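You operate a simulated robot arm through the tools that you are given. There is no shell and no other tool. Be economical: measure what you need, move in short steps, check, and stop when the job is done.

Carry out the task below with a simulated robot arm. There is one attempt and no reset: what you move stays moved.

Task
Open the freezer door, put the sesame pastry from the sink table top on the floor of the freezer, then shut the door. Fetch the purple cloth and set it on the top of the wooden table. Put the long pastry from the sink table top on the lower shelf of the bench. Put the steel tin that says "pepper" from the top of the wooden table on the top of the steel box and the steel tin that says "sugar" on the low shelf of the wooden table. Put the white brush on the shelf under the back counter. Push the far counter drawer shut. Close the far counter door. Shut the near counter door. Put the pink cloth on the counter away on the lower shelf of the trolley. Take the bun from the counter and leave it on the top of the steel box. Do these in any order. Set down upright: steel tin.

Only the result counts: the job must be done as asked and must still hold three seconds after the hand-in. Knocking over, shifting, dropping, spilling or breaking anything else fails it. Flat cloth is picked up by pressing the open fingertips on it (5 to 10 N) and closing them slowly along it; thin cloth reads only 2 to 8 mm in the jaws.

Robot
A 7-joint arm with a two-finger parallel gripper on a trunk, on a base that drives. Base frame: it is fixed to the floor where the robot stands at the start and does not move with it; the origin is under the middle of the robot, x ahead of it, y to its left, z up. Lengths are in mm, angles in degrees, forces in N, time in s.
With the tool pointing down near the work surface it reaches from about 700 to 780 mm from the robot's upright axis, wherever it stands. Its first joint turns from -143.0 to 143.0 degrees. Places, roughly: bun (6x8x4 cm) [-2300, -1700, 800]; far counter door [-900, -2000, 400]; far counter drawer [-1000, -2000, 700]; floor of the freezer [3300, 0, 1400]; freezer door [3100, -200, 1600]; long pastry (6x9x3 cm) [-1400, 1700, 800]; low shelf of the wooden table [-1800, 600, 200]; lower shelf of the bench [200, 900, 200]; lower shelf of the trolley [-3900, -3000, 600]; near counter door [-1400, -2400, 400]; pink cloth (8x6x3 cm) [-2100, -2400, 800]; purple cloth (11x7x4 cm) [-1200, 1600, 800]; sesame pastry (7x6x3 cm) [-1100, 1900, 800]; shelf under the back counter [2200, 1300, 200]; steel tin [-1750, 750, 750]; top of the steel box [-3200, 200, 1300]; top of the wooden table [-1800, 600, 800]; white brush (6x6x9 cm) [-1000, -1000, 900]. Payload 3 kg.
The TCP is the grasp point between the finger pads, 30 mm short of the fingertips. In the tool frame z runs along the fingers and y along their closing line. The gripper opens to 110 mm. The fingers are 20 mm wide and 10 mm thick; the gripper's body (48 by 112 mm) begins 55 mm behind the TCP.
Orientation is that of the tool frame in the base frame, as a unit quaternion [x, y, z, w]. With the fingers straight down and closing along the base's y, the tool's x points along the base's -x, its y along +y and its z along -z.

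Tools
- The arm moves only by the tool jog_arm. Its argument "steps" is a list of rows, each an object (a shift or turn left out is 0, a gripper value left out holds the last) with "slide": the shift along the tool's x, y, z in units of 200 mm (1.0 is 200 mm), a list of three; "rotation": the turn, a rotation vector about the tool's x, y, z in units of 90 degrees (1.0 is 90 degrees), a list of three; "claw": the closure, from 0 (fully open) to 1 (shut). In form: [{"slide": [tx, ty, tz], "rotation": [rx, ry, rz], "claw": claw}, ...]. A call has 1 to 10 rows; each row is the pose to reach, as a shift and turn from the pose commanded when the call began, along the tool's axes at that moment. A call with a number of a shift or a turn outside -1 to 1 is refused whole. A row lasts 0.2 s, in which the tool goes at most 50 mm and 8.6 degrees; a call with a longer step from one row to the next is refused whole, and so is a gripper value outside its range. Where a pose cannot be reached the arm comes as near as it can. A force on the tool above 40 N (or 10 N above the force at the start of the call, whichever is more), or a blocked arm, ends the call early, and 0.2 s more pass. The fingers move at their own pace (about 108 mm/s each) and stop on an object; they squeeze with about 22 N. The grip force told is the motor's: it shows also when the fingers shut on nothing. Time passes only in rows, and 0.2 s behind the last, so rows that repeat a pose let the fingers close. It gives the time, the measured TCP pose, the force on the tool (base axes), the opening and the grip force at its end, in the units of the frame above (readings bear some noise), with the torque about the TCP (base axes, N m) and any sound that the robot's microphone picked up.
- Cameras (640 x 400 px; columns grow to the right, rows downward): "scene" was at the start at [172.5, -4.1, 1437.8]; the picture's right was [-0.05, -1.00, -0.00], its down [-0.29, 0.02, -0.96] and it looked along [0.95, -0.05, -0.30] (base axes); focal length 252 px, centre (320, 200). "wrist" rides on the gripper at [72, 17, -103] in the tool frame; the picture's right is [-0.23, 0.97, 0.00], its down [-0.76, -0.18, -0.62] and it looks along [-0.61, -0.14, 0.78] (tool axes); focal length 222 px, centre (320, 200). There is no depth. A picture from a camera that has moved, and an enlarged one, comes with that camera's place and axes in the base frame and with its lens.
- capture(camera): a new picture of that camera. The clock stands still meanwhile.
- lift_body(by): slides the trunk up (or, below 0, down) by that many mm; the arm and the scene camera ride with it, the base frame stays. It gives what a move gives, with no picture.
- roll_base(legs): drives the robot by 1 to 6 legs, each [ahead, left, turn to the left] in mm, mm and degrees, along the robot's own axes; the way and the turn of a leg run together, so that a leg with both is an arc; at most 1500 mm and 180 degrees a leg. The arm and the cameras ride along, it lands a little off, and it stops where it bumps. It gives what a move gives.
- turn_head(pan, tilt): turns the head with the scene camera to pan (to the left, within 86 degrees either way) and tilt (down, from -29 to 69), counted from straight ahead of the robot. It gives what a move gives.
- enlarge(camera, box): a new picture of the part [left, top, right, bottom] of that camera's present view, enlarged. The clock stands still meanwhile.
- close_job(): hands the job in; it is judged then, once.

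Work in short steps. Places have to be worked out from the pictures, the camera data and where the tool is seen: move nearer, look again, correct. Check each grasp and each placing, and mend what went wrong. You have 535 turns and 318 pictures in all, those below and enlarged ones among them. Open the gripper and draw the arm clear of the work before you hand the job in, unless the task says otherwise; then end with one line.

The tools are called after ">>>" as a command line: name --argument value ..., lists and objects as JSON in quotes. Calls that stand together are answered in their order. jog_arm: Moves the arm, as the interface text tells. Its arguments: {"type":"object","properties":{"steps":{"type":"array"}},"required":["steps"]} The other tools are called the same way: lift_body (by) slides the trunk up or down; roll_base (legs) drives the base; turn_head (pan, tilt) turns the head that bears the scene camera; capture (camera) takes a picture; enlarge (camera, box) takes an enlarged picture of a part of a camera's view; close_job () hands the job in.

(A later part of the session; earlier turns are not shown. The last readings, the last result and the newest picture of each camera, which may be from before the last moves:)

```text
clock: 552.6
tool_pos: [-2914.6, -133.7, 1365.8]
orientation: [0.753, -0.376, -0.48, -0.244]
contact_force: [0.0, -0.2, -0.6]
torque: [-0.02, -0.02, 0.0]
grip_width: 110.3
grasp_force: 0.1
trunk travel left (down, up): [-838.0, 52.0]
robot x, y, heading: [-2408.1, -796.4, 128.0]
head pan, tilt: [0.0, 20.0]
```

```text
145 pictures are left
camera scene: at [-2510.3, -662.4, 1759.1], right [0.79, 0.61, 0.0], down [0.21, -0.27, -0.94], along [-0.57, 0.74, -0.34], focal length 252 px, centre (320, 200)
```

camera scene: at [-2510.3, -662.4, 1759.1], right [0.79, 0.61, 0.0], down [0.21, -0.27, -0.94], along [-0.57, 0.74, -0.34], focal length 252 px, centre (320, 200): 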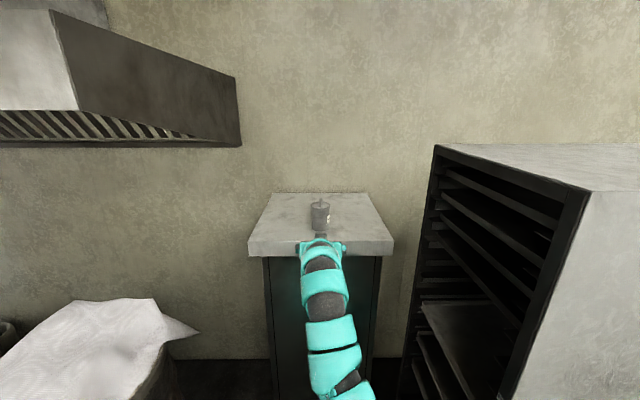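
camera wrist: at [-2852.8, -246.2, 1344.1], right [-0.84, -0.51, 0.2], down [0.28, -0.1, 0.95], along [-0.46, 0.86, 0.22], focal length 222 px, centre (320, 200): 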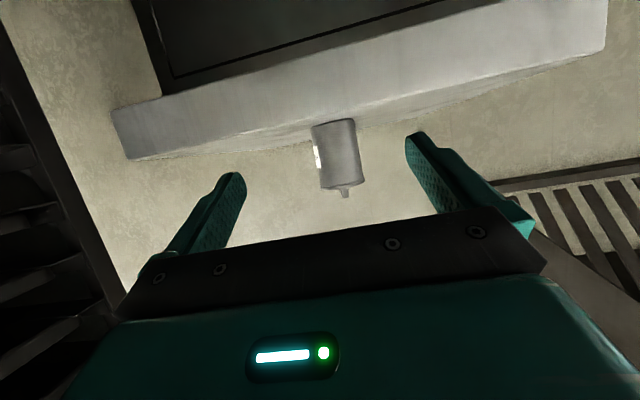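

Pepper stands upright on the steel box. Next the bun on the counter, close by: I turn left 180° to face the counter and look.

>>> roll_base --legs '[[0, 0, 90], [0, 0, 90], [0, -400, 0]]'

>>> turn_head --pan 0 --tilt 50

>>> capture --camera "scene"

```text
clock: 562.7
tool_pos: [-2190.8, -1701.4, 1365.3]
orientation: [0.369, 0.757, -0.24, 0.482]
contact_force: [0.1, 0.2, -0.2]
torque: [0.01, 0.0, 0.0]
grip_width: 109.6
grasp_force: 0.1
trunk travel left (down, up): [-838.0, 52.0]
robot x, y, heading: [-2711.1, -1045.1, -51.0]
head pan, tilt: [0.0, 20.0]
```

```text
clock: 563.7
tool_pos: [-2189.9, -1701.4, 1364.0]
orientation: [0.37, 0.757, -0.24, 0.481]
contact_force: [0.1, 0.4, -0.1]
torque: [0.0, -0.02, 0.01]
grip_width: 110.2
grasp_force: 0.0
trunk travel left (down, up): [-838.0, 52.0]
robot x, y, heading: [-2713.8, -1048.1, -51.3]
head pan, tilt: [0.0, 50.0]
```

```text
144 pictures are left
camera scene: at [-2615.1, -1167.3, 1713.4], right [-0.78, -0.63, 0.0], down [-0.48, 0.6, -0.64], along [0.4, -0.5, -0.77], focal length 252 px, centre (320, 200)
```

scene: 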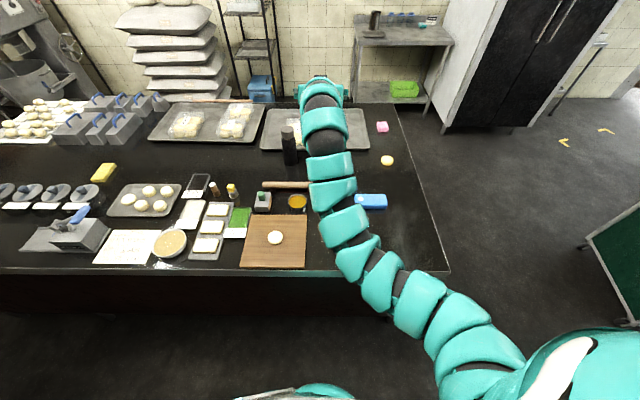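

The listed bun position falls behind my arm in this view. I shift 160 mm right and look again.

>>> roll_base --legs '[[0, -160, 0]]'

>>> enlarge --camera "scene" --box '[200, 80, 440, 280]'

```text
clock: 565.1
tool_pos: [-2316.5, -1802.0, 1365.5]
orientation: [0.37, 0.758, -0.239, 0.482]
contact_force: [0.3, -0.7, -0.4]
torque: [-0.01, 0.01, 0.05]
grip_width: 109.9
grasp_force: 0.1
trunk travel left (down, up): [-838.0, 52.0]
robot x, y, heading: [-2839.3, -1146.4, -51.2]
head pan, tilt: [0.0, 50.0]
```

```text
2.00 times, centred on (320, 180) of scene
camera zoom: at [-2741.1, -1268.4, 1713.3], right [-0.78, -0.63, 0.0], down [-0.48, 0.6, -0.64], along [0.4, -0.5, -0.77], focal length 505 px, centre (320, 240)
```

zoom: 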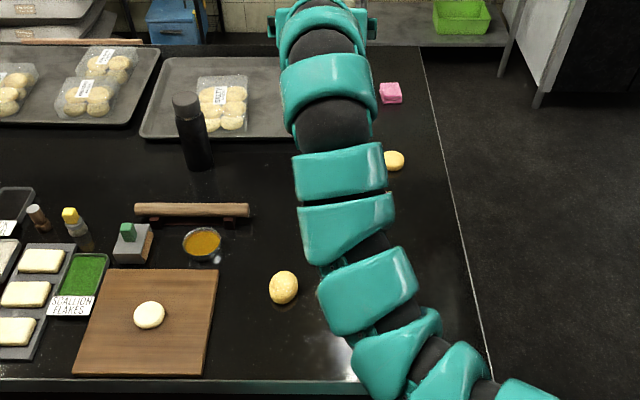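

The golden oval bun is at (-2324,-1674). I shift left 78 mm and turn the tool down.

>>> roll_base --legs '[[0, 78, -0.6]]'

>>> jog_arm --steps '[{"slide": [0.12, 0, -0.012], "rotation": [0, 0.09, 0]}, {"slide": [0.245, 0, -0.025], "rotation": [0, 0.18, 0]}, {"slide": [0.37, 0, -0.04], "rotation": [0, 0.27, 0]}, {"slide": [0.49, 0, -0.05], "rotation": [0, 0.36, 0]}, {"slide": [0.61, 0, -0.06], "rotation": [0, 0.45, 0]}, {"slide": [0.735, 0, -0.075], "rotation": [0, 0.54, 0]}, {"slide": [0.86, 0, -0.09], "rotation": [0, 0.63, 0]}, {"slide": [0.98, 0, -0.1], "rotation": [0, 0.72, 0]}]'

>>> capture --camera "wrist"

```text
clock: 566.1
tool_pos: [-2260.0, -1758.4, 1364.9]
orientation: [0.374, 0.755, -0.244, 0.48]
contact_force: [0.4, 0.7, 0.1]
torque: [0.02, 0.03, -0.04]
grip_width: 109.9
grasp_force: 0.1
trunk travel left (down, up): [-838.0, 52.0]
robot x, y, heading: [-2774.7, -1094.2, -51.8]
head pan, tilt: [0.0, 50.0]
```

```text
clock: 568.0
tool_pos: [-2345.0, -1662.5, 1151.3]
orientation: [0.445, 0.895, -0.012, 0.01]
contact_force: [-0.2, -0.7, -0.7]
torque: [-0.01, 0.06, -0.02]
grip_width: 110.1
grasp_force: 0.1
out of reach, approached as far as the arm can: row 7, 8
trunk travel left (down, up): [-838.0, 52.0]
robot x, y, heading: [-2776.1, -1100.0, -52.0]
head pan, tilt: [0.0, 50.0]
```

```text
142 pictures are left
camera wrist: at [-2375.7, -1593.1, 1254.2], right [0.91, 0.41, 0.0], down [0.31, -0.7, 0.65], along [0.26, -0.59, -0.76], focal length 222 px, centre (320, 200)
```

wrist: 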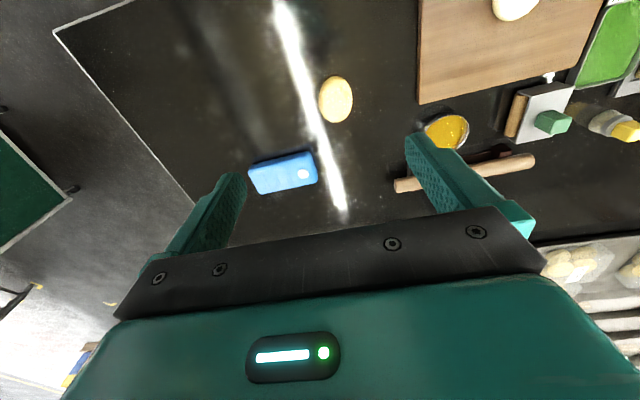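

Bun at about (-2310,-1680), long axis along my heading. I trim with the base, then lower for a check.

>>> roll_base --legs '[[36, 16, 0]]'

>>> lift_body --by -200

>>> capture --camera "wrist"

```text
clock: 568.8
tool_pos: [-2308.5, -1683.5, 1150.7]
orientation: [0.446, 0.895, -0.011, 0.011]
contact_force: [0.8, -1.2, -0.5]
torque: [0.02, 0.02, 0.03]
grip_width: 110.1
grasp_force: 0.0
trunk travel left (down, up): [-838.0, 52.0]
robot x, y, heading: [-2740.2, -1118.4, -51.8]
head pan, tilt: [0.0, 50.0]
```

```text
clock: 571.0
tool_pos: [-2309.5, -1681.1, 951.9]
orientation: [0.446, 0.895, -0.012, 0.012]
contact_force: [0.2, -0.5, 1.1]
torque: [-0.03, -0.02, 0.01]
grip_width: 109.8
grasp_force: 0.1
trunk travel left (down, up): [-638.0, 252.0]
robot x, y, heading: [-2735.8, -1113.0, -52.2]
head pan, tilt: [0.0, 50.0]
```

```text
141 pictures are left
camera wrist: at [-2341.1, -1611.8, 1054.5], right [0.91, 0.41, 0.0], down [0.31, -0.7, 0.65], along [0.26, -0.59, -0.76], focal length 222 px, centre (320, 200)
```

wrist: 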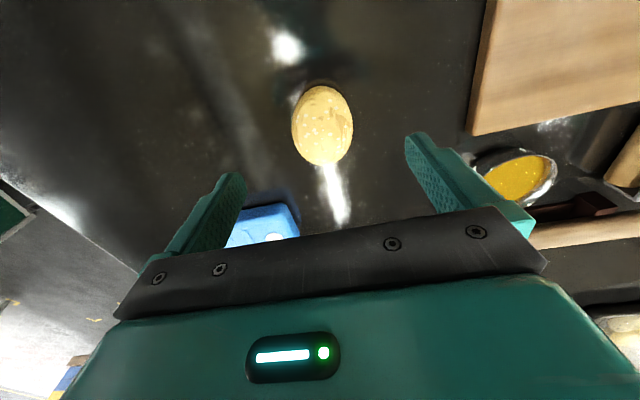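

Centred. Lower 67 mm and grip.

>>> lift_body --by -67

>>> jog_arm --steps '[{"slide": [0, 0, 0], "claw": 0.3}, {"slide": [0, 0, 0], "claw": 0.6}, {"slide": [0, 0, 0], "claw": 1}, {"slide": [0, 0, 0], "claw": 1}]'

>>> lift_body --by 60

>>> capture --camera "wrist"

```text
clock: 572.1
tool_pos: [-2309.9, -1681.4, 885.6]
orientation: [0.445, 0.895, -0.012, 0.012]
contact_force: [0.5, -0.6, 0.9]
torque: [-0.01, 0.01, -0.02]
grip_width: 109.8
grasp_force: 0.0
trunk travel left (down, up): [-571.0, 319.0]
robot x, y, heading: [-2740.1, -1115.1, -52.0]
head pan, tilt: [0.0, 50.0]
```

```text
clock: 573.1
tool_pos: [-2309.6, -1680.4, 887.0]
orientation: [0.446, 0.895, -0.011, 0.013]
contact_force: [2.2, -1.9, 14.7]
torque: [-0.26, -0.15, 0.02]
grip_width: 47.2
grasp_force: 22.3
trunk travel left (down, up): [-571.0, 319.0]
robot x, y, heading: [-2739.5, -1114.5, -52.0]
head pan, tilt: [0.0, 50.0]
```

```text
clock: 574.1
tool_pos: [-2309.3, -1681.4, 945.2]
orientation: [0.445, 0.895, -0.011, 0.011]
contact_force: [-0.6, 0.7, 0.3]
torque: [0.0, 0.01, -0.01]
grip_width: 0.0
grasp_force: 21.6
trunk travel left (down, up): [-631.0, 259.0]
robot x, y, heading: [-2737.9, -1115.6, -51.9]
head pan, tilt: [0.0, 50.0]
```

```text
140 pictures are left
camera wrist: at [-2341.1, -1611.9, 1047.2], right [0.91, 0.41, 0.0], down [0.31, -0.7, 0.65], along [0.26, -0.59, -0.76], focal length 222 px, centre (320, 200)
```

wrist: 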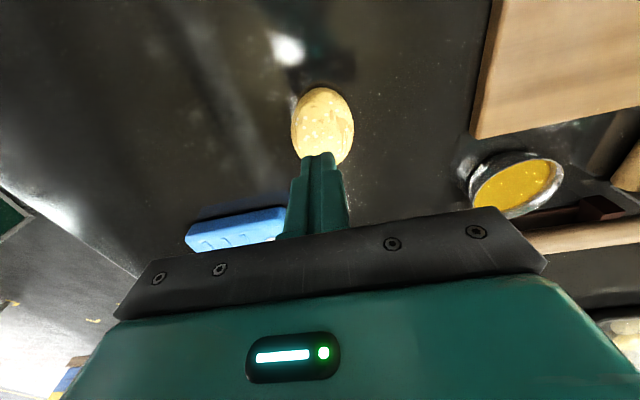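

It slipped off the domed top; bun undisturbed. I open and descend to touch the counter before closing.

>>> jog_arm --steps '[{"slide": [0, 0, 0], "claw": 0.5}, {"slide": [0, 0, 0], "claw": 0.1}, {"slide": [0, 0, 0], "claw": 0}]'

>>> lift_body --by -62

>>> jog_arm --steps '[{"slide": [0, 0, 0.015]}, {"slide": [0, 0, 0.03]}, {"slide": [0, 0, 0.045]}, {"slide": [0, 0, 0.06]}, {"slide": [0, 0, 0.075]}, {"slide": [0, 0, 0.09]}, {"slide": [0, 0, 0.105]}]'

>>> capture --camera "wrist"

```text
clock: 574.9
tool_pos: [-2309.4, -1682.0, 944.7]
orientation: [0.446, 0.895, -0.012, 0.012]
contact_force: [0.0, -0.8, -1.1]
torque: [-0.02, 0.01, -0.02]
grip_width: 109.7
grasp_force: 0.1
trunk travel left (down, up): [-631.0, 259.0]
robot x, y, heading: [-2741.4, -1113.4, -51.8]
head pan, tilt: [0.0, 50.0]
```

```text
clock: 575.9
tool_pos: [-2310.1, -1679.1, 883.7]
orientation: [0.446, 0.895, -0.012, 0.012]
contact_force: [-0.7, -0.2, -0.2]
torque: [-0.02, 0.02, -0.01]
grip_width: 109.9
grasp_force: 0.1
trunk travel left (down, up): [-569.0, 321.0]
robot x, y, heading: [-2739.6, -1112.5, -51.9]
head pan, tilt: [0.0, 50.0]
```

```text
clock: 577.5
tool_pos: [-2309.8, -1682.1, 863.2]
orientation: [0.445, 0.895, -0.012, 0.012]
contact_force: [-0.5, 0.0, 0.3]
torque: [-0.01, 0.02, 0.0]
grip_width: 110.1
grasp_force: 0.0
trunk travel left (down, up): [-569.0, 321.0]
robot x, y, heading: [-2742.8, -1117.8, -51.7]
head pan, tilt: [0.0, 50.0]
```

```text
139 pictures are left
camera wrist: at [-2341.3, -1612.5, 964.4], right [0.91, 0.41, 0.0], down [0.31, -0.69, 0.65], along [0.26, -0.59, -0.76], focal length 222 px, centre (320, 200)
```

wrist: 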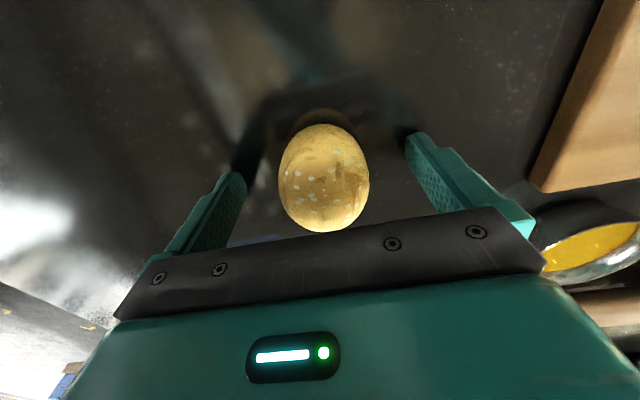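

Still no contact; the counter is lower here. Continue gently.

>>> jog_arm --steps '[{"slide": [0, 0, 0.015]}, {"slide": [0, 0, 0.03]}, {"slide": [0, 0, 0.045]}, {"slide": [0, 0, 0.06]}, {"slide": [0, 0, 0.075]}, {"slide": [0, 0, 0.09]}]'

```text
clock: 578.2
tool_pos: [-2309.0, -1681.7, 861.3]
orientation: [0.445, 0.895, -0.012, 0.021]
contact_force: [-7.4, 4.5, 18.7]
torque: [0.91, -0.51, 0.73]
grip_width: 108.8
grasp_force: 0.0
trunk travel left (down, up): [-569.0, 321.0]
robot x, y, heading: [-2742.1, -1116.4, -51.9]
head pan, tilt: [0.0, 50.0]
stopped in row 3: the force on the tool passed its limit at 46 N (the readings are from after the stop); the commanded pose is now the measured one
```

Counter reached (top ≈830). I raise 3 mm, close, and lift.

>>> jog_arm --steps '[{"slide": [0, 0, -0.02], "claw": 0}, {"slide": [0, 0, -0.02], "claw": 0.3}, {"slide": [0, 0, -0.02], "claw": 0.6}, {"slide": [0, 0, -0.02], "claw": 1}, {"slide": [0, 0, -0.02], "claw": 1}]'

>>> lift_body --by 60

>>> capture --camera "wrist"

```text
clock: 579.5
tool_pos: [-2308.6, -1682.0, 860.9]
orientation: [0.446, 0.895, -0.012, 0.016]
contact_force: [0.1, 0.5, 0.3]
torque: [0.02, -0.02, 0.0]
grip_width: 57.5
grasp_force: 22.0
trunk travel left (down, up): [-569.0, 321.0]
robot x, y, heading: [-2737.2, -1118.5, -51.8]
head pan, tilt: [0.0, 50.0]
```

```text
clock: 580.5
tool_pos: [-2308.4, -1683.8, 921.8]
orientation: [0.446, 0.895, -0.012, 0.016]
contact_force: [0.5, -0.5, -1.3]
torque: [-0.02, 0.0, -0.01]
grip_width: 57.6
grasp_force: 22.3
trunk travel left (down, up): [-629.0, 261.0]
robot x, y, heading: [-2743.4, -1115.6, -51.8]
head pan, tilt: [0.0, 50.0]
```

```text
138 pictures are left
camera wrist: at [-2340.6, -1613.4, 1022.7], right [0.91, 0.41, 0.0], down [0.3, -0.69, 0.65], along [0.27, -0.6, -0.76], focal length 222 px, centre (320, 200)
```

wrist: 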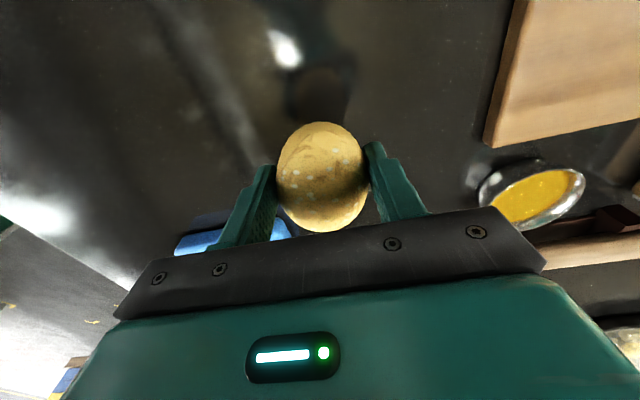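

Bun held (57.6 mm). I raise everything, turn to the steel box side and look.

>>> lift_body --by 258

>>> jog_arm --steps '[{"slide": [-0.02, 0, -0.2]}, {"slide": [-0.05, 0, -0.4]}, {"slide": [-0.08, 0, -0.6]}, {"slide": [-0.11, 0, -0.8]}, {"slide": [-0.13, 0, -0.92]}]'

>>> roll_base --legs '[[0, 0, 90], [0, 0, 90], [0, -336, 0]]'

>>> turn_head --pan 0 --tilt 25

>>> capture --camera "scene"

```text
clock: 583.1
tool_pos: [-2308.5, -1683.3, 1179.6]
orientation: [0.445, 0.895, -0.012, 0.016]
contact_force: [0.5, 0.2, -0.6]
torque: [0.03, 0.0, -0.02]
grip_width: 57.6
grasp_force: 22.2
trunk travel left (down, up): [-887.0, 3.0]
robot x, y, heading: [-2742.0, -1114.3, -52.2]
head pan, tilt: [0.0, 50.0]
```

```text
clock: 584.3
tool_pos: [-2320.4, -1672.9, 1216.6]
orientation: [0.446, 0.895, -0.013, 0.019]
contact_force: [-0.4, 0.1, -1.7]
torque: [-0.02, 0.03, -0.01]
grip_width: 57.6
grasp_force: 22.1
out of reach, approached as far as the arm can: row 1, 2, 3, 4, 5
trunk travel left (down, up): [-887.0, 3.0]
robot x, y, heading: [-2737.7, -1117.3, -52.0]
head pan, tilt: [0.0, 50.0]
```

```text
clock: 594.2
tool_pos: [-2915.3, -355.5, 1217.1]
orientation: [0.899, -0.437, -0.019, -0.013]
contact_force: [1.0, 0.5, -0.1]
torque: [0.01, 0.0, -0.01]
grip_width: 57.4
grasp_force: 21.6
trunk travel left (down, up): [-887.0, 3.0]
robot x, y, heading: [-2484.4, -903.6, 129.2]
head pan, tilt: [0.0, 50.0]
```

```text
clock: 595.1
tool_pos: [-2915.6, -356.3, 1216.1]
orientation: [0.899, -0.437, -0.02, -0.013]
contact_force: [-0.1, 0.1, -1.4]
torque: [-0.05, 0.0, 0.0]
grip_width: 57.3
grasp_force: 22.2
trunk travel left (down, up): [-887.0, 3.0]
robot x, y, heading: [-2482.7, -906.7, 129.2]
head pan, tilt: [0.0, 25.0]
```

```text
137 pictures are left
camera scene: at [-2594.7, -771.4, 1799.7], right [0.77, 0.63, 0.0], down [0.27, -0.33, -0.91], along [-0.57, 0.7, -0.42], focal length 252 px, centre (320, 200)
```

scene: 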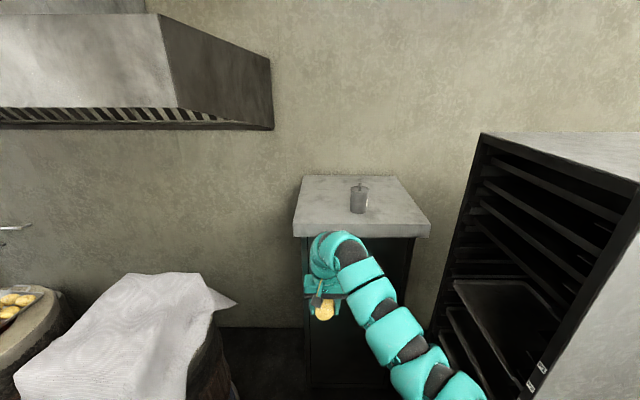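

The arm is limited at this radius; I push it outward to let it rise.

>>> jog_arm --steps '[{"slide": [-0.1, 0, 0]}, {"slide": [-0.2, 0, 0]}, {"slide": [-0.3, 0, 0]}, {"slide": [-0.3, 0, 0]}]'

```text
clock: 596.1
tool_pos: [-2932.9, -328.4, 1200.5]
orientation: [0.899, -0.436, -0.022, -0.015]
contact_force: [-0.3, 0.0, -1.3]
torque: [-0.03, 0.0, -0.02]
grip_width: 57.3
grasp_force: 21.5
out of reach, approached as far as the arm can: row 1, 2, 3, 4
trunk travel left (down, up): [-887.0, 3.0]
robot x, y, heading: [-2487.0, -909.9, 129.2]
head pan, tilt: [0.0, 25.0]
```

Tool-down can't get high enough here. I tilt 45° instead (proved reachable before).

>>> jog_arm --steps '[{"slide": [0, 0, 0], "rotation": [0, -0.08, 0]}, {"slide": [0, 0, 0], "rotation": [0, -0.16, 0]}, {"slide": [0, 0, 0], "rotation": [0, -0.24, 0]}, {"slide": [0, 0, 0], "rotation": [0, -0.32, 0]}, {"slide": [0, 0, 0], "rotation": [0, -0.4, 0]}, {"slide": [0, 0, 0], "rotation": [0, -0.48, 0]}, {"slide": [0, 0, 0], "rotation": [0, -0.48, 0]}]'

>>> capture --camera "wrist"

```text
clock: 597.7
tool_pos: [-2991.7, -318.7, 1195.0]
orientation: [0.828, -0.403, -0.349, -0.174]
contact_force: [-0.1, 0.4, -1.0]
torque: [-0.04, -0.01, -0.01]
grip_width: 57.3
grasp_force: 22.1
out of reach, approached as far as the arm can: row 3, 4, 5, 6, 7
trunk travel left (down, up): [-887.0, 3.0]
robot x, y, heading: [-2483.7, -904.9, 129.3]
head pan, tilt: [0.0, 25.0]
```

```text
136 pictures are left
camera wrist: at [-2929.0, -429.5, 1215.7], right [-0.87, -0.48, 0.16], down [0.08, 0.17, 0.98], along [-0.49, 0.86, -0.11], focal length 222 px, centre (320, 200)
```

wrist: 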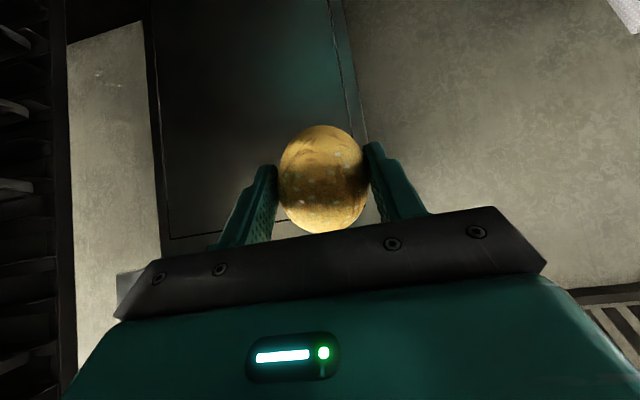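

>>> jog_arm --steps '[{"slide": [-0.12, 0, 0.12]}, {"slide": [-0.24, 0, 0.24]}, {"slide": [-0.36, 0, 0.36]}, {"slide": [-0.36, 0, 0.36]}]'

```text
clock: 598.7
tool_pos: [-3052.7, -239.0, 1195.0]
orientation: [0.828, -0.403, -0.349, -0.173]
contact_force: [0.6, 0.7, -1.0]
torque: [-0.02, -0.01, -0.02]
grip_width: 57.0
grasp_force: 21.9
trunk travel left (down, up): [-887.0, 3.0]
robot x, y, heading: [-2484.9, -906.9, 128.9]
head pan, tilt: [0.0, 25.0]
```

Back in sync at radius 875, z 1195. Now I raise 190 mm.

>>> jog_arm --steps '[{"slide": [-0.14, 0, -0.14]}, {"slide": [-0.28, 0, -0.28]}, {"slide": [-0.42, 0, -0.42]}, {"slide": [-0.56, 0, -0.56]}, {"slide": [-0.68, 0, -0.68]}]'

>>> capture --camera "wrist"

```text
clock: 599.9
tool_pos: [-3052.5, -244.5, 1385.8]
orientation: [0.828, -0.403, -0.349, -0.174]
contact_force: [0.1, 0.0, -1.2]
torque: [-0.02, -0.03, -0.01]
grip_width: 57.4
grasp_force: 21.9
trunk travel left (down, up): [-887.0, 3.0]
robot x, y, heading: [-2484.0, -906.4, 129.2]
head pan, tilt: [0.0, 25.0]
```

```text
135 pictures are left
camera wrist: at [-2989.1, -354.3, 1407.3], right [-0.86, -0.48, 0.16], down [0.08, 0.17, 0.98], along [-0.49, 0.86, -0.11], focal length 222 px, centre (320, 200)
```

wrist: 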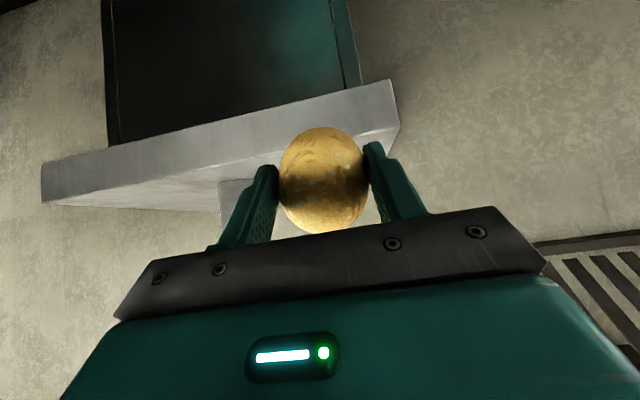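

Clear. I advance 196 mm and 30 mm right so the bun is left of the pepper tin, ~100 mm inside the edge.

>>> roll_base --legs '[[196, -30, 0]]'

>>> capture --camera "wrist"

>>> enlarge --camera "scene" --box '[220, 140, 460, 300]'

```text
clock: 601.4
tool_pos: [-3153.1, -75.1, 1386.1]
orientation: [0.829, -0.402, -0.349, -0.173]
contact_force: [0.3, 0.6, -0.7]
torque: [-0.05, -0.01, -0.06]
grip_width: 57.5
grasp_force: 21.9
trunk travel left (down, up): [-887.0, 3.0]
robot x, y, heading: [-2583.6, -737.0, 129.1]
head pan, tilt: [0.0, 25.0]
```

```text
134 pictures are left
camera wrist: at [-3089.4, -185.4, 1406.7], right [-0.86, -0.48, 0.16], down [0.08, 0.17, 0.98], along [-0.5, 0.86, -0.11], focal length 222 px, centre (320, 200)
```

wrist: 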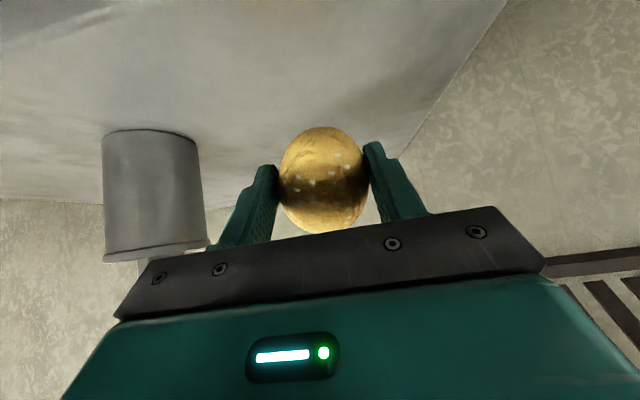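

```text
2.50 times, centred on (340, 220) of scene
camera zoom: at [-2694.7, -602.1, 1799.7], right [0.77, 0.63, 0.0], down [0.27, -0.33, -0.91], along [-0.57, 0.7, -0.42], focal length 631 px, centre (270, 150)
```

zoom: 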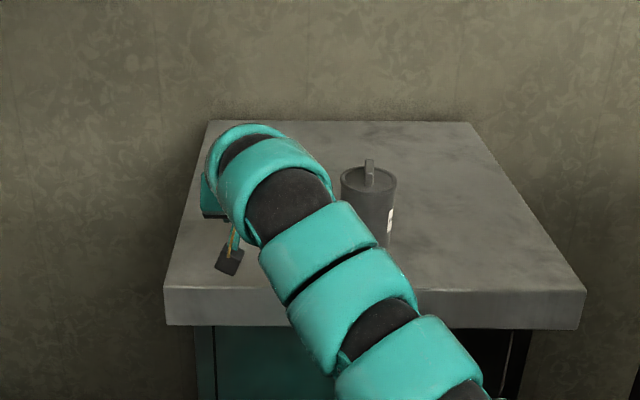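

Good separation from the tin. I lower to contact.

>>> lift_body --by -32

>>> jog_arm --steps '[{"slide": [0.015, 0, 0.015]}, {"slide": [0.03, 0, 0.03]}, {"slide": [0.045, 0, 0.045]}, {"slide": [0.06, 0, 0.06]}, {"slide": [0.075, 0, 0.075]}, {"slide": [0.09, 0, 0.09]}, {"slide": [0.105, 0, 0.105]}]'

>>> capture --camera "wrist"

```text
clock: 602.2
tool_pos: [-3152.3, -75.7, 1354.8]
orientation: [0.829, -0.401, -0.349, -0.173]
contact_force: [-0.7, 0.1, -0.1]
torque: [-0.04, -0.04, 0.01]
grip_width: 57.1
grasp_force: 22.2
trunk travel left (down, up): [-855.0, 35.0]
robot x, y, heading: [-2584.2, -737.4, 129.3]
head pan, tilt: [0.0, 25.0]
```

```text
clock: 603.6
tool_pos: [-3153.2, -75.5, 1338.8]
orientation: [0.826, -0.4, -0.358, -0.175]
contact_force: [-1.6, 1.2, 14.3]
torque: [-0.05, 0.43, 0.13]
grip_width: 55.7
grasp_force: 22.3
trunk travel left (down, up): [-855.0, 35.0]
robot x, y, heading: [-2583.2, -737.3, 129.3]
head pan, tilt: [0.0, 25.0]
stopped in row 7: the force on the tool passed its limit at 43 N (the readings are from after the stop); the commanded pose is now the measured one
```

```text
132 pictures are left
camera wrist: at [-3089.4, -187.1, 1356.6], right [-0.86, -0.48, 0.16], down [0.1, 0.16, 0.98], along [-0.5, 0.86, -0.09], focal length 222 px, centre (320, 200)
```

wrist: 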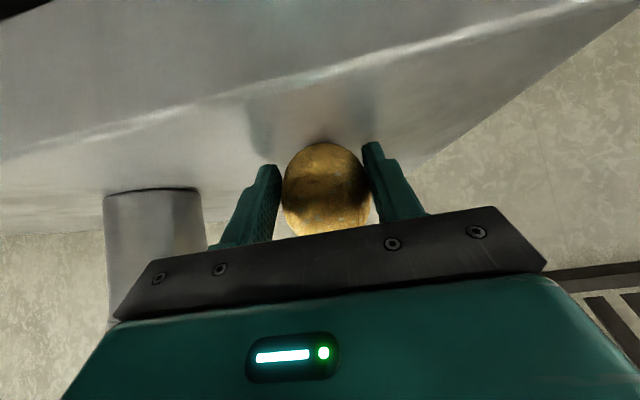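

Contact. I open slowly, wait, then withdraw.

>>> jog_arm --steps '[{"slide": [0, 0, 0], "claw": 0.45}, {"slide": [0, 0, 0], "claw": 0.35}, {"slide": [0, 0, 0], "claw": 0.25}, {"slide": [0, 0, 0], "claw": 0.25}, {"slide": [0, 0, -0.1], "claw": 0.25}, {"slide": [0, 0, -0.25], "claw": 0.25}, {"slide": [0, 0, -0.45]}]'

>>> capture --camera "wrist"

```text
clock: 605.2
tool_pos: [-3114.4, -131.0, 1395.3]
orientation: [0.827, -0.4, -0.355, -0.173]
contact_force: [-0.5, -0.4, -0.6]
torque: [-0.01, 0.0, 0.01]
grip_width: 82.5
grasp_force: 0.0
trunk travel left (down, up): [-855.0, 35.0]
robot x, y, heading: [-2583.7, -735.0, 129.4]
head pan, tilt: [0.0, 25.0]
```

```text
131 pictures are left
camera wrist: at [-3050.3, -240.5, 1414.9], right [-0.86, -0.48, 0.16], down [0.09, 0.16, 0.98], along [-0.5, 0.86, -0.1], focal length 222 px, centre (320, 200)
```

wrist: 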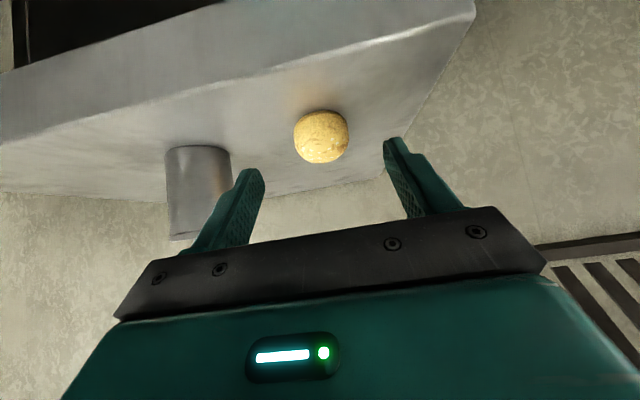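

Bun is on the steel box. I back off, turn left and reverse along the aisle for the sugar tin.

>>> roll_base --legs '[[-250, 0, 0], [0, 0, 89], [-1060, 0, 0], [-1000, 0, 0]]'

>>> roll_base --legs '[[0, 0, -90]]'

>>> turn_head --pan 50 --tilt 40

>>> capture --camera "scene"

```text
clock: 620.6
tool_pos: [-1433.5, -190.2, 1396.4]
orientation: [0.874, 0.282, -0.377, 0.12]
contact_force: [-1.0, 0.5, 0.2]
torque: [0.01, 0.0, -0.03]
grip_width: 82.5
grasp_force: 0.1
trunk travel left (down, up): [-855.0, 35.0]
robot x, y, heading: [-800.5, 311.1, -143.3]
head pan, tilt: [0.0, 25.0]
```

```text
clock: 624.9
tool_pos: [-1299.3, 951.2, 1394.6]
orientation: [0.815, -0.423, -0.351, -0.184]
contact_force: [0.3, 0.1, 0.5]
torque: [0.01, -0.01, 0.0]
grip_width: 82.1
grasp_force: 0.1
trunk travel left (down, up): [-855.0, 35.0]
robot x, y, heading: [-800.9, 308.6, 126.3]
head pan, tilt: [0.0, 25.0]
```

```text
clock: 626.0
tool_pos: [-1298.0, 951.8, 1393.2]
orientation: [0.815, -0.423, -0.35, -0.184]
contact_force: [-1.1, 0.2, -0.3]
torque: [0.04, -0.01, -0.02]
grip_width: 82.6
grasp_force: 0.0
trunk travel left (down, up): [-855.0, 35.0]
robot x, y, heading: [-803.7, 311.7, 126.2]
head pan, tilt: [50.0, 40.0]
```

```text
130 pictures are left
camera scene: at [-935.5, 384.2, 1744.5], right [0.07, 1.0, 0.0], down [0.64, -0.04, -0.77], along [-0.76, 0.05, -0.64], focal length 252 px, centre (320, 200)
```

scene: 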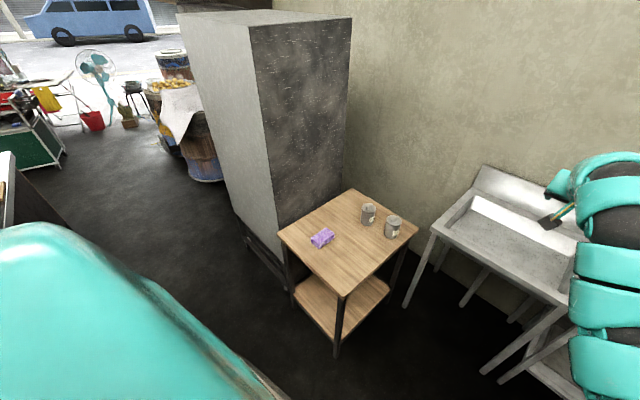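

I tilt the tool to 65°, lower the trunk, and slide left in front of the sugar tin.

>>> jog_arm --steps '[{"slide": [-0.07, 0, 0.07], "rotation": [0, -0.073, 0], "claw": 0}, {"slide": [-0.14, 0, 0.14], "rotation": [0, -0.147, 0], "claw": 0}, {"slide": [-0.212, 0, 0.212], "rotation": [0, -0.22, 0], "claw": 0}, {"slide": [-0.212, 0, 0.212], "rotation": [0, -0.22, 0], "claw": 0}]'

>>> roll_base --legs '[[0, 440, 2.3]]'

>>> lift_body --by -380

>>> capture --camera "wrist"

```text
clock: 627.0
tool_pos: [-1333.4, 1000.7, 1395.8]
orientation: [0.743, -0.385, -0.486, -0.254]
contact_force: [0.5, -0.2, 1.0]
torque: [0.0, 0.01, 0.02]
grip_width: 109.9
grasp_force: 0.0
trunk travel left (down, up): [-855.0, 35.0]
robot x, y, heading: [-802.1, 316.2, 126.1]
head pan, tilt: [50.0, 40.0]
```

```text
clock: 629.7
tool_pos: [-1719.3, 701.9, 1394.5]
orientation: [0.752, -0.368, -0.491, -0.243]
contact_force: [0.0, -0.5, 0.3]
torque: [0.02, -0.01, -0.03]
grip_width: 110.0
grasp_force: 0.1
trunk travel left (down, up): [-855.0, 35.0]
robot x, y, heading: [-1157.5, 37.9, 128.7]
head pan, tilt: [50.0, 40.0]
```

```text
clock: 633.4
tool_pos: [-1719.8, 702.9, 1015.9]
orientation: [0.753, -0.367, -0.49, -0.242]
contact_force: [0.9, -0.5, -0.4]
torque: [0.0, -0.02, -0.02]
grip_width: 109.7
grasp_force: 0.2
trunk travel left (down, up): [-475.0, 415.0]
robot x, y, heading: [-1155.9, 42.3, 129.0]
head pan, tilt: [50.0, 40.0]
```

```text
129 pictures are left
camera wrist: at [-1656.4, 592.4, 992.4], right [-0.83, -0.53, 0.2], down [0.3, -0.1, 0.95], along [-0.48, 0.84, 0.24], focal length 222 px, centre (320, 200)
```

wrist: 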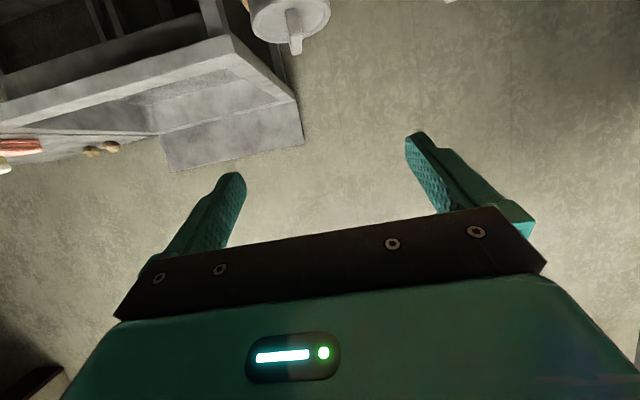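

Sugar is ahead, ~10 mm right. I lower 130 mm and check.

>>> lift_body --by -130

>>> capture --camera "wrist"

```text
clock: 635.0
tool_pos: [-1718.8, 702.1, 885.5]
orientation: [0.752, -0.367, -0.491, -0.242]
contact_force: [0.4, 0.6, 0.9]
torque: [0.01, 0.03, -0.01]
grip_width: 109.7
grasp_force: 0.0
trunk travel left (down, up): [-345.0, 545.0]
robot x, y, heading: [-1157.1, 42.5, 128.6]
head pan, tilt: [50.0, 40.0]
```

```text
128 pictures are left
camera wrist: at [-1656.4, 592.3, 862.5], right [-0.83, -0.53, 0.2], down [0.3, -0.1, 0.95], along [-0.48, 0.84, 0.24], focal length 222 px, centre (320, 200)
```

wrist: 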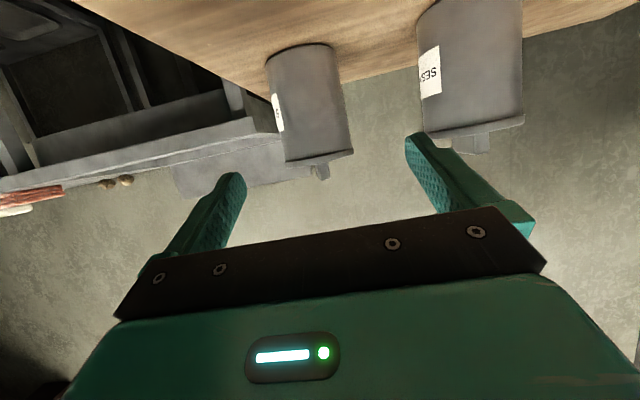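

SESAME is about 119 mm left of my axis, so I narrow the jaws to ~95 mm and advance around SUGAR only.

>>> jog_arm --steps '[{"slide": [0.094, -0.035, 0], "claw": 0.14}, {"slide": [0.094, -0.035, 0.1], "claw": 0.14}, {"slide": [0.094, -0.035, 0.25], "claw": 0.14}, {"slide": [0.094, -0.035, 0.36], "claw": 0.14}]'

>>> capture --camera "wrist"

```text
clock: 636.0
tool_pos: [-1749.7, 753.3, 839.3]
orientation: [0.753, -0.367, -0.49, -0.241]
contact_force: [-0.3, -0.2, -0.4]
torque: [-0.03, -0.01, 0.03]
grip_width: 94.7
grasp_force: 0.0
trunk travel left (down, up): [-345.0, 545.0]
robot x, y, heading: [-1155.1, 43.1, 128.9]
head pan, tilt: [50.0, 40.0]
```

```text
127 pictures are left
camera wrist: at [-1686.9, 642.8, 816.1], right [-0.83, -0.53, 0.21], down [0.3, -0.1, 0.95], along [-0.48, 0.84, 0.24], focal length 222 px, centre (320, 200)
```

wrist: 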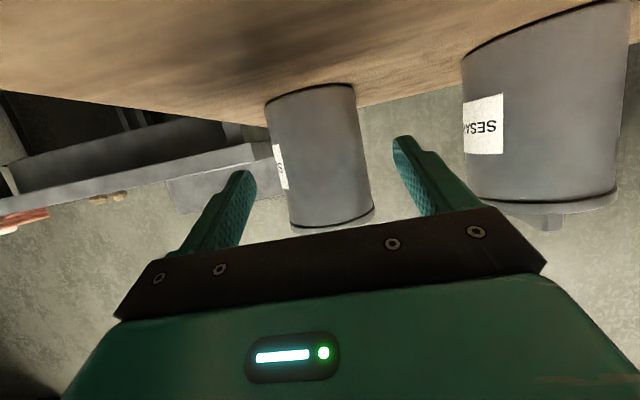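

Still ~50 mm to go; clearance to SESAME is fine. Advance and close.

>>> jog_arm --steps '[{"slide": [-0.01, -0.01, 0.09]}, {"slide": [-0.02, -0.01, 0.18]}, {"slide": [-0.03, -0.01, 0.26]}]'

>>> capture --camera "wrist"

```text
clock: 636.8
tool_pos: [-1777.5, 792.0, 826.7]
orientation: [0.751, -0.367, -0.493, -0.241]
contact_force: [-1.2, -4.3, 7.9]
torque: [-1.2, -0.57, -0.47]
grip_width: 94.7
grasp_force: 0.1
trunk travel left (down, up): [-345.0, 545.0]
robot x, y, heading: [-1153.7, 39.3, 128.5]
head pan, tilt: [50.0, 40.0]
```

```text
126 pictures are left
camera wrist: at [-1714.8, 681.8, 802.9], right [-0.82, -0.53, 0.21], down [0.3, -0.1, 0.95], along [-0.48, 0.84, 0.24], focal length 222 px, centre (320, 200)
```

wrist: 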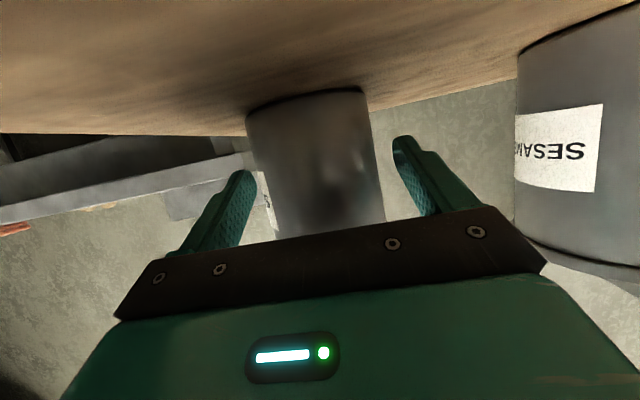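

Same view as with the pepper tin. Close and lift.

>>> jog_arm --steps '[{"slide": [0, 0, 0], "claw": 0.2}, {"slide": [0, 0, 0], "claw": 0.3}, {"slide": [0, 0, 0], "claw": 0.6}, {"slide": [0, 0, 0], "claw": 1}, {"slide": [0, 0, 0], "claw": 1}]'

>>> lift_body --by 50

>>> capture --camera "wrist"

```text
clock: 638.0
tool_pos: [-1777.0, 792.3, 826.4]
orientation: [0.752, -0.368, -0.492, -0.241]
contact_force: [-3.0, 4.9, 18.8]
torque: [-1.51, -0.62, -0.53]
grip_width: 69.6
grasp_force: 22.1
trunk travel left (down, up): [-345.0, 545.0]
robot x, y, heading: [-1155.9, 44.1, 129.1]
head pan, tilt: [50.0, 40.0]
```

```text
clock: 638.9
tool_pos: [-1778.8, 792.5, 872.2]
orientation: [0.753, -0.368, -0.49, -0.241]
contact_force: [0.6, -0.8, -4.5]
torque: [-0.03, -0.04, 0.0]
grip_width: 69.4
grasp_force: 21.7
trunk travel left (down, up): [-395.0, 495.0]
robot x, y, heading: [-1157.8, 41.7, 129.0]
head pan, tilt: [50.0, 40.0]
```

```text
125 pictures are left
camera wrist: at [-1715.5, 682.4, 849.4], right [-0.83, -0.53, 0.21], down [0.3, -0.1, 0.95], along [-0.48, 0.84, 0.24], focal length 222 px, centre (320, 200)
```

wrist: 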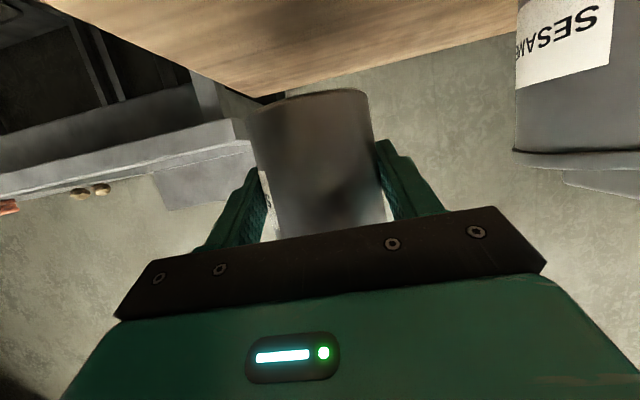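

SUGAR is held. Its low shelf is best reached from the table's right side. I retract the arm, raise a little, and drive round to face that side.

>>> lift_body --by 100

>>> jog_arm --steps '[{"slide": [0.05, 0, -0.11]}, {"slide": [0.1, 0, -0.22]}, {"slide": [0.15, 0, -0.33]}, {"slide": [0.2, 0, -0.44]}, {"slide": [0.229, 0, -0.5]}]'

>>> roll_base --legs '[[150, -20, 0]]'

```text
clock: 640.2
tool_pos: [-1777.8, 792.4, 973.9]
orientation: [0.753, -0.367, -0.49, -0.241]
contact_force: [0.2, 0.1, -3.7]
torque: [0.01, -0.04, -0.02]
grip_width: 69.8
grasp_force: 22.0
trunk travel left (down, up): [-495.0, 395.0]
robot x, y, heading: [-1156.3, 40.2, 128.6]
head pan, tilt: [50.0, 40.0]
```

```text
clock: 641.4
tool_pos: [-1739.8, 731.8, 974.0]
orientation: [0.753, -0.367, -0.491, -0.241]
contact_force: [0.4, -0.1, -4.1]
torque: [-0.01, -0.03, 0.01]
grip_width: 69.5
grasp_force: 22.3
out of reach, approached as far as the arm can: row 3, 4, 5
trunk travel left (down, up): [-495.0, 395.0]
robot x, y, heading: [-1154.3, 43.9, 128.8]
head pan, tilt: [50.0, 40.0]
```

```text
clock: 642.8
tool_pos: [-1817.2, 862.5, 973.1]
orientation: [0.752, -0.368, -0.49, -0.241]
contact_force: [-0.4, 0.5, -3.9]
torque: [-0.04, -0.04, 0.04]
grip_width: 69.5
grasp_force: 21.7
trunk travel left (down, up): [-495.0, 395.0]
robot x, y, heading: [-1233.8, 167.8, 128.9]
head pan, tilt: [50.0, 40.0]
```

I moved forward by mistake (nothing touched). Now back 290, right 800, then turn to face along -n.

>>> roll_base --legs '[[-290, 0, 0], [0, -800, 0], [0, 0, 89.5]]'

>>> turn_head --pan -40 --tilt 40

>>> capture --camera "scene"

```text
clock: 652.6
tool_pos: [-1104.2, -123.2, 974.6]
orientation: [0.792, 0.27, -0.518, 0.175]
contact_force: [0.5, -0.1, -3.4]
torque: [0.06, -0.04, 0.03]
grip_width: 69.3
grasp_force: 22.1
trunk travel left (down, up): [-495.0, 395.0]
robot x, y, heading: [-408.5, 459.2, -141.2]
head pan, tilt: [50.0, 40.0]
```

```text
clock: 654.3
tool_pos: [-1106.1, -123.1, 973.2]
orientation: [0.793, 0.269, -0.518, 0.174]
contact_force: [0.5, -0.4, -4.1]
torque: [0.06, -0.05, -0.02]
grip_width: 69.6
grasp_force: 21.6
trunk travel left (down, up): [-495.0, 395.0]
robot x, y, heading: [-410.3, 459.8, -141.6]
head pan, tilt: [-40.0, 40.0]
```

```text
124 pictures are left
camera scene: at [-560.7, 411.1, 1384.4], right [0.02, 1.0, 0.0], down [0.64, -0.02, -0.77], along [-0.77, 0.02, -0.64], focal length 252 px, centre (320, 200)
```

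scene: 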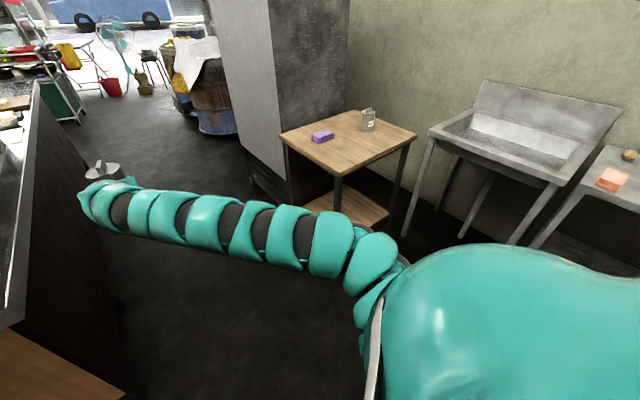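

I back 165 mm, then slide right 960 mm so the tool sits just outside the table's right side.

>>> roll_base --legs '[[-160, 0, 0], [0, -955, -0.3]]'

>>> turn_head --pan 0 --tilt 40

>>> capture --camera "scene"

>>> capture --camera "wrist"

```text
clock: 660.3
tool_pos: [-1583.6, 729.4, 974.1]
orientation: [0.793, 0.269, -0.519, 0.175]
contact_force: [0.7, -0.1, -4.9]
torque: [0.0, -0.06, -0.01]
grip_width: 69.5
grasp_force: 22.0
trunk travel left (down, up): [-495.0, 395.0]
robot x, y, heading: [-888.3, 1304.5, -141.7]
head pan, tilt: [-40.0, 40.0]
```

```text
clock: 661.4
tool_pos: [-1585.1, 727.9, 973.1]
orientation: [0.794, 0.269, -0.518, 0.173]
contact_force: [0.0, -0.6, -4.1]
torque: [0.03, -0.06, -0.03]
grip_width: 69.7
grasp_force: 22.3
trunk travel left (down, up): [-495.0, 395.0]
robot x, y, heading: [-891.2, 1305.6, -142.0]
head pan, tilt: [0.0, 40.0]
```

```text
123 pictures are left
camera scene: at [-1020.2, 1206.1, 1384.4], right [-0.62, 0.78, 0.0], down [0.5, 0.4, -0.77], along [-0.6, -0.48, -0.64], focal length 252 px, centre (320, 200)
```

scene: 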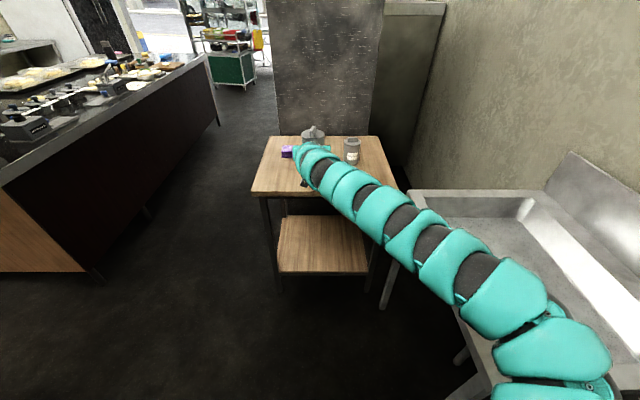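

```text
122 pictures are left
camera wrist: at [-1475.8, 788.5, 950.5], right [0.52, -0.83, 0.21], down [0.1, 0.3, 0.95], along [-0.85, -0.47, 0.24], focal length 222 px, centre (320, 200)
```

wrist: 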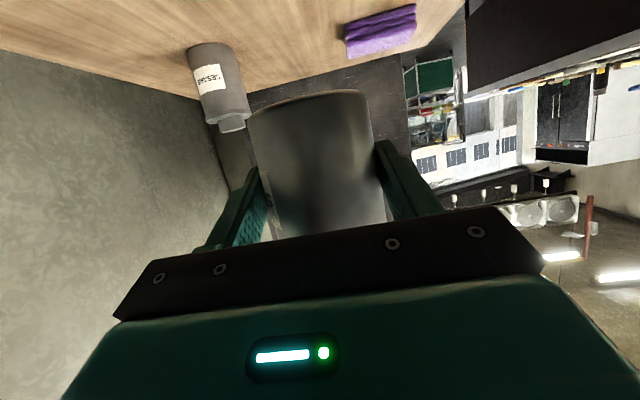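

The tin still overhangs the table edge by a hair, and reach shortens when the arm works lower relative to the trunk. I raise the trunk 290 and lower the arm the same amount while pulling back.

>>> lift_body --by 290

>>> jog_arm --steps '[{"slide": [0.17, 0, 0.03]}, {"slide": [0.35, 0, 0.06]}, {"slide": [0.52, 0, 0.09]}, {"slide": [0.7, 0, 0.12]}, {"slide": [0.867, 0, 0.15]}]'

>>> jog_arm --steps '[{"slide": [0.16, 0, 0.01]}, {"slide": [0.32, 0, 0.02]}, {"slide": [0.48, 0, 0.03]}, {"slide": [0.64, 0, 0.045]}]'

```text
clock: 664.3
tool_pos: [-1585.3, 729.6, 1263.8]
orientation: [0.794, 0.268, -0.518, 0.173]
contact_force: [-1.1, -0.1, -4.5]
torque: [0.04, -0.05, 0.01]
grip_width: 69.5
grasp_force: 22.2
trunk travel left (down, up): [-785.0, 105.0]
robot x, y, heading: [-891.7, 1308.8, -141.9]
head pan, tilt: [0.0, 40.0]
```

```text
clock: 665.5
tool_pos: [-1552.0, 755.5, 1094.2]
orientation: [0.793, 0.269, -0.518, 0.175]
contact_force: [0.0, -0.1, -3.9]
torque: [0.07, -0.06, 0.01]
grip_width: 69.4
grasp_force: 22.1
trunk travel left (down, up): [-785.0, 105.0]
robot x, y, heading: [-889.1, 1310.4, -141.5]
head pan, tilt: [0.0, 40.0]
```

```text
clock: 666.5
tool_pos: [-1516.7, 779.2, 970.5]
orientation: [0.792, 0.271, -0.518, 0.176]
contact_force: [-0.5, 0.7, -4.4]
torque: [0.05, -0.06, 0.01]
grip_width: 69.3
grasp_force: 21.7
trunk travel left (down, up): [-785.0, 105.0]
robot x, y, heading: [-889.2, 1307.6, -141.7]
head pan, tilt: [0.0, 40.0]
```

Tool is now ~85 mm clear of the table edge. I lower the trunk beside the table.

>>> lift_body --by -400

>>> lift_body --by -220

>>> capture --camera "wrist"

>>> capture --camera "scene"

```text
clock: 670.3
tool_pos: [-1517.2, 780.2, 571.8]
orientation: [0.793, 0.269, -0.519, 0.174]
contact_force: [0.2, 0.0, -4.2]
torque: [0.03, -0.05, 0.01]
grip_width: 69.1
grasp_force: 22.1
trunk travel left (down, up): [-385.0, 505.0]
robot x, y, heading: [-892.8, 1307.3, -141.9]
head pan, tilt: [0.0, 40.0]
```

```text
clock: 672.6
tool_pos: [-1517.0, 779.8, 352.2]
orientation: [0.793, 0.268, -0.518, 0.174]
contact_force: [0.2, 0.7, -3.6]
torque: [0.05, -0.04, -0.01]
grip_width: 69.5
grasp_force: 21.7
trunk travel left (down, up): [-165.0, 725.0]
robot x, y, heading: [-889.5, 1307.7, -141.6]
head pan, tilt: [0.0, 40.0]
```

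```text
121 pictures are left
camera wrist: at [-1408.2, 839.6, 328.2], right [0.52, -0.83, 0.21], down [0.1, 0.3, 0.95], along [-0.85, -0.47, 0.24], focal length 222 px, centre (320, 200)
```

wrist: 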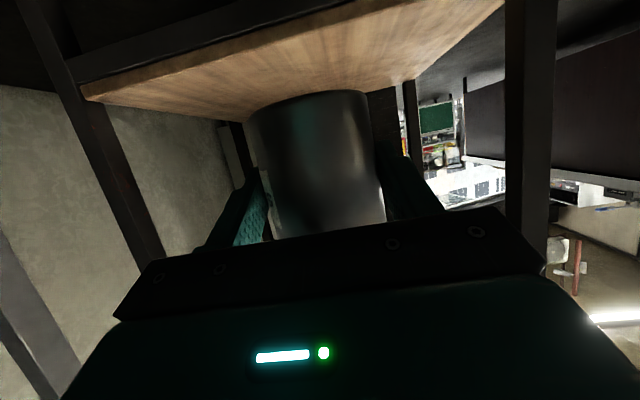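

```text
120 pictures are left
camera scene: at [-1019.9, 1206.2, 1054.5], right [-0.62, 0.78, 0.0], down [0.5, 0.4, -0.77], along [-0.6, -0.48, -0.64], focal length 252 px, centre (320, 200)
```

scene: 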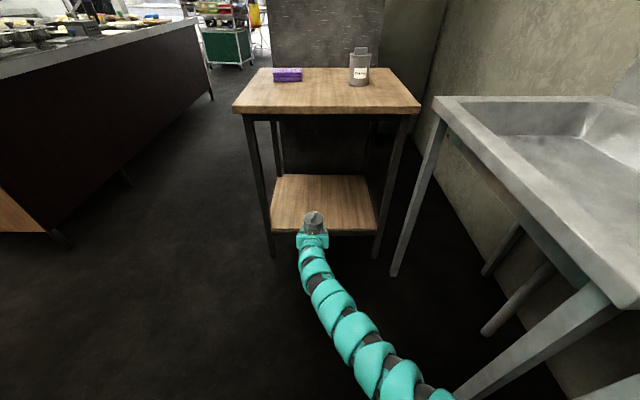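

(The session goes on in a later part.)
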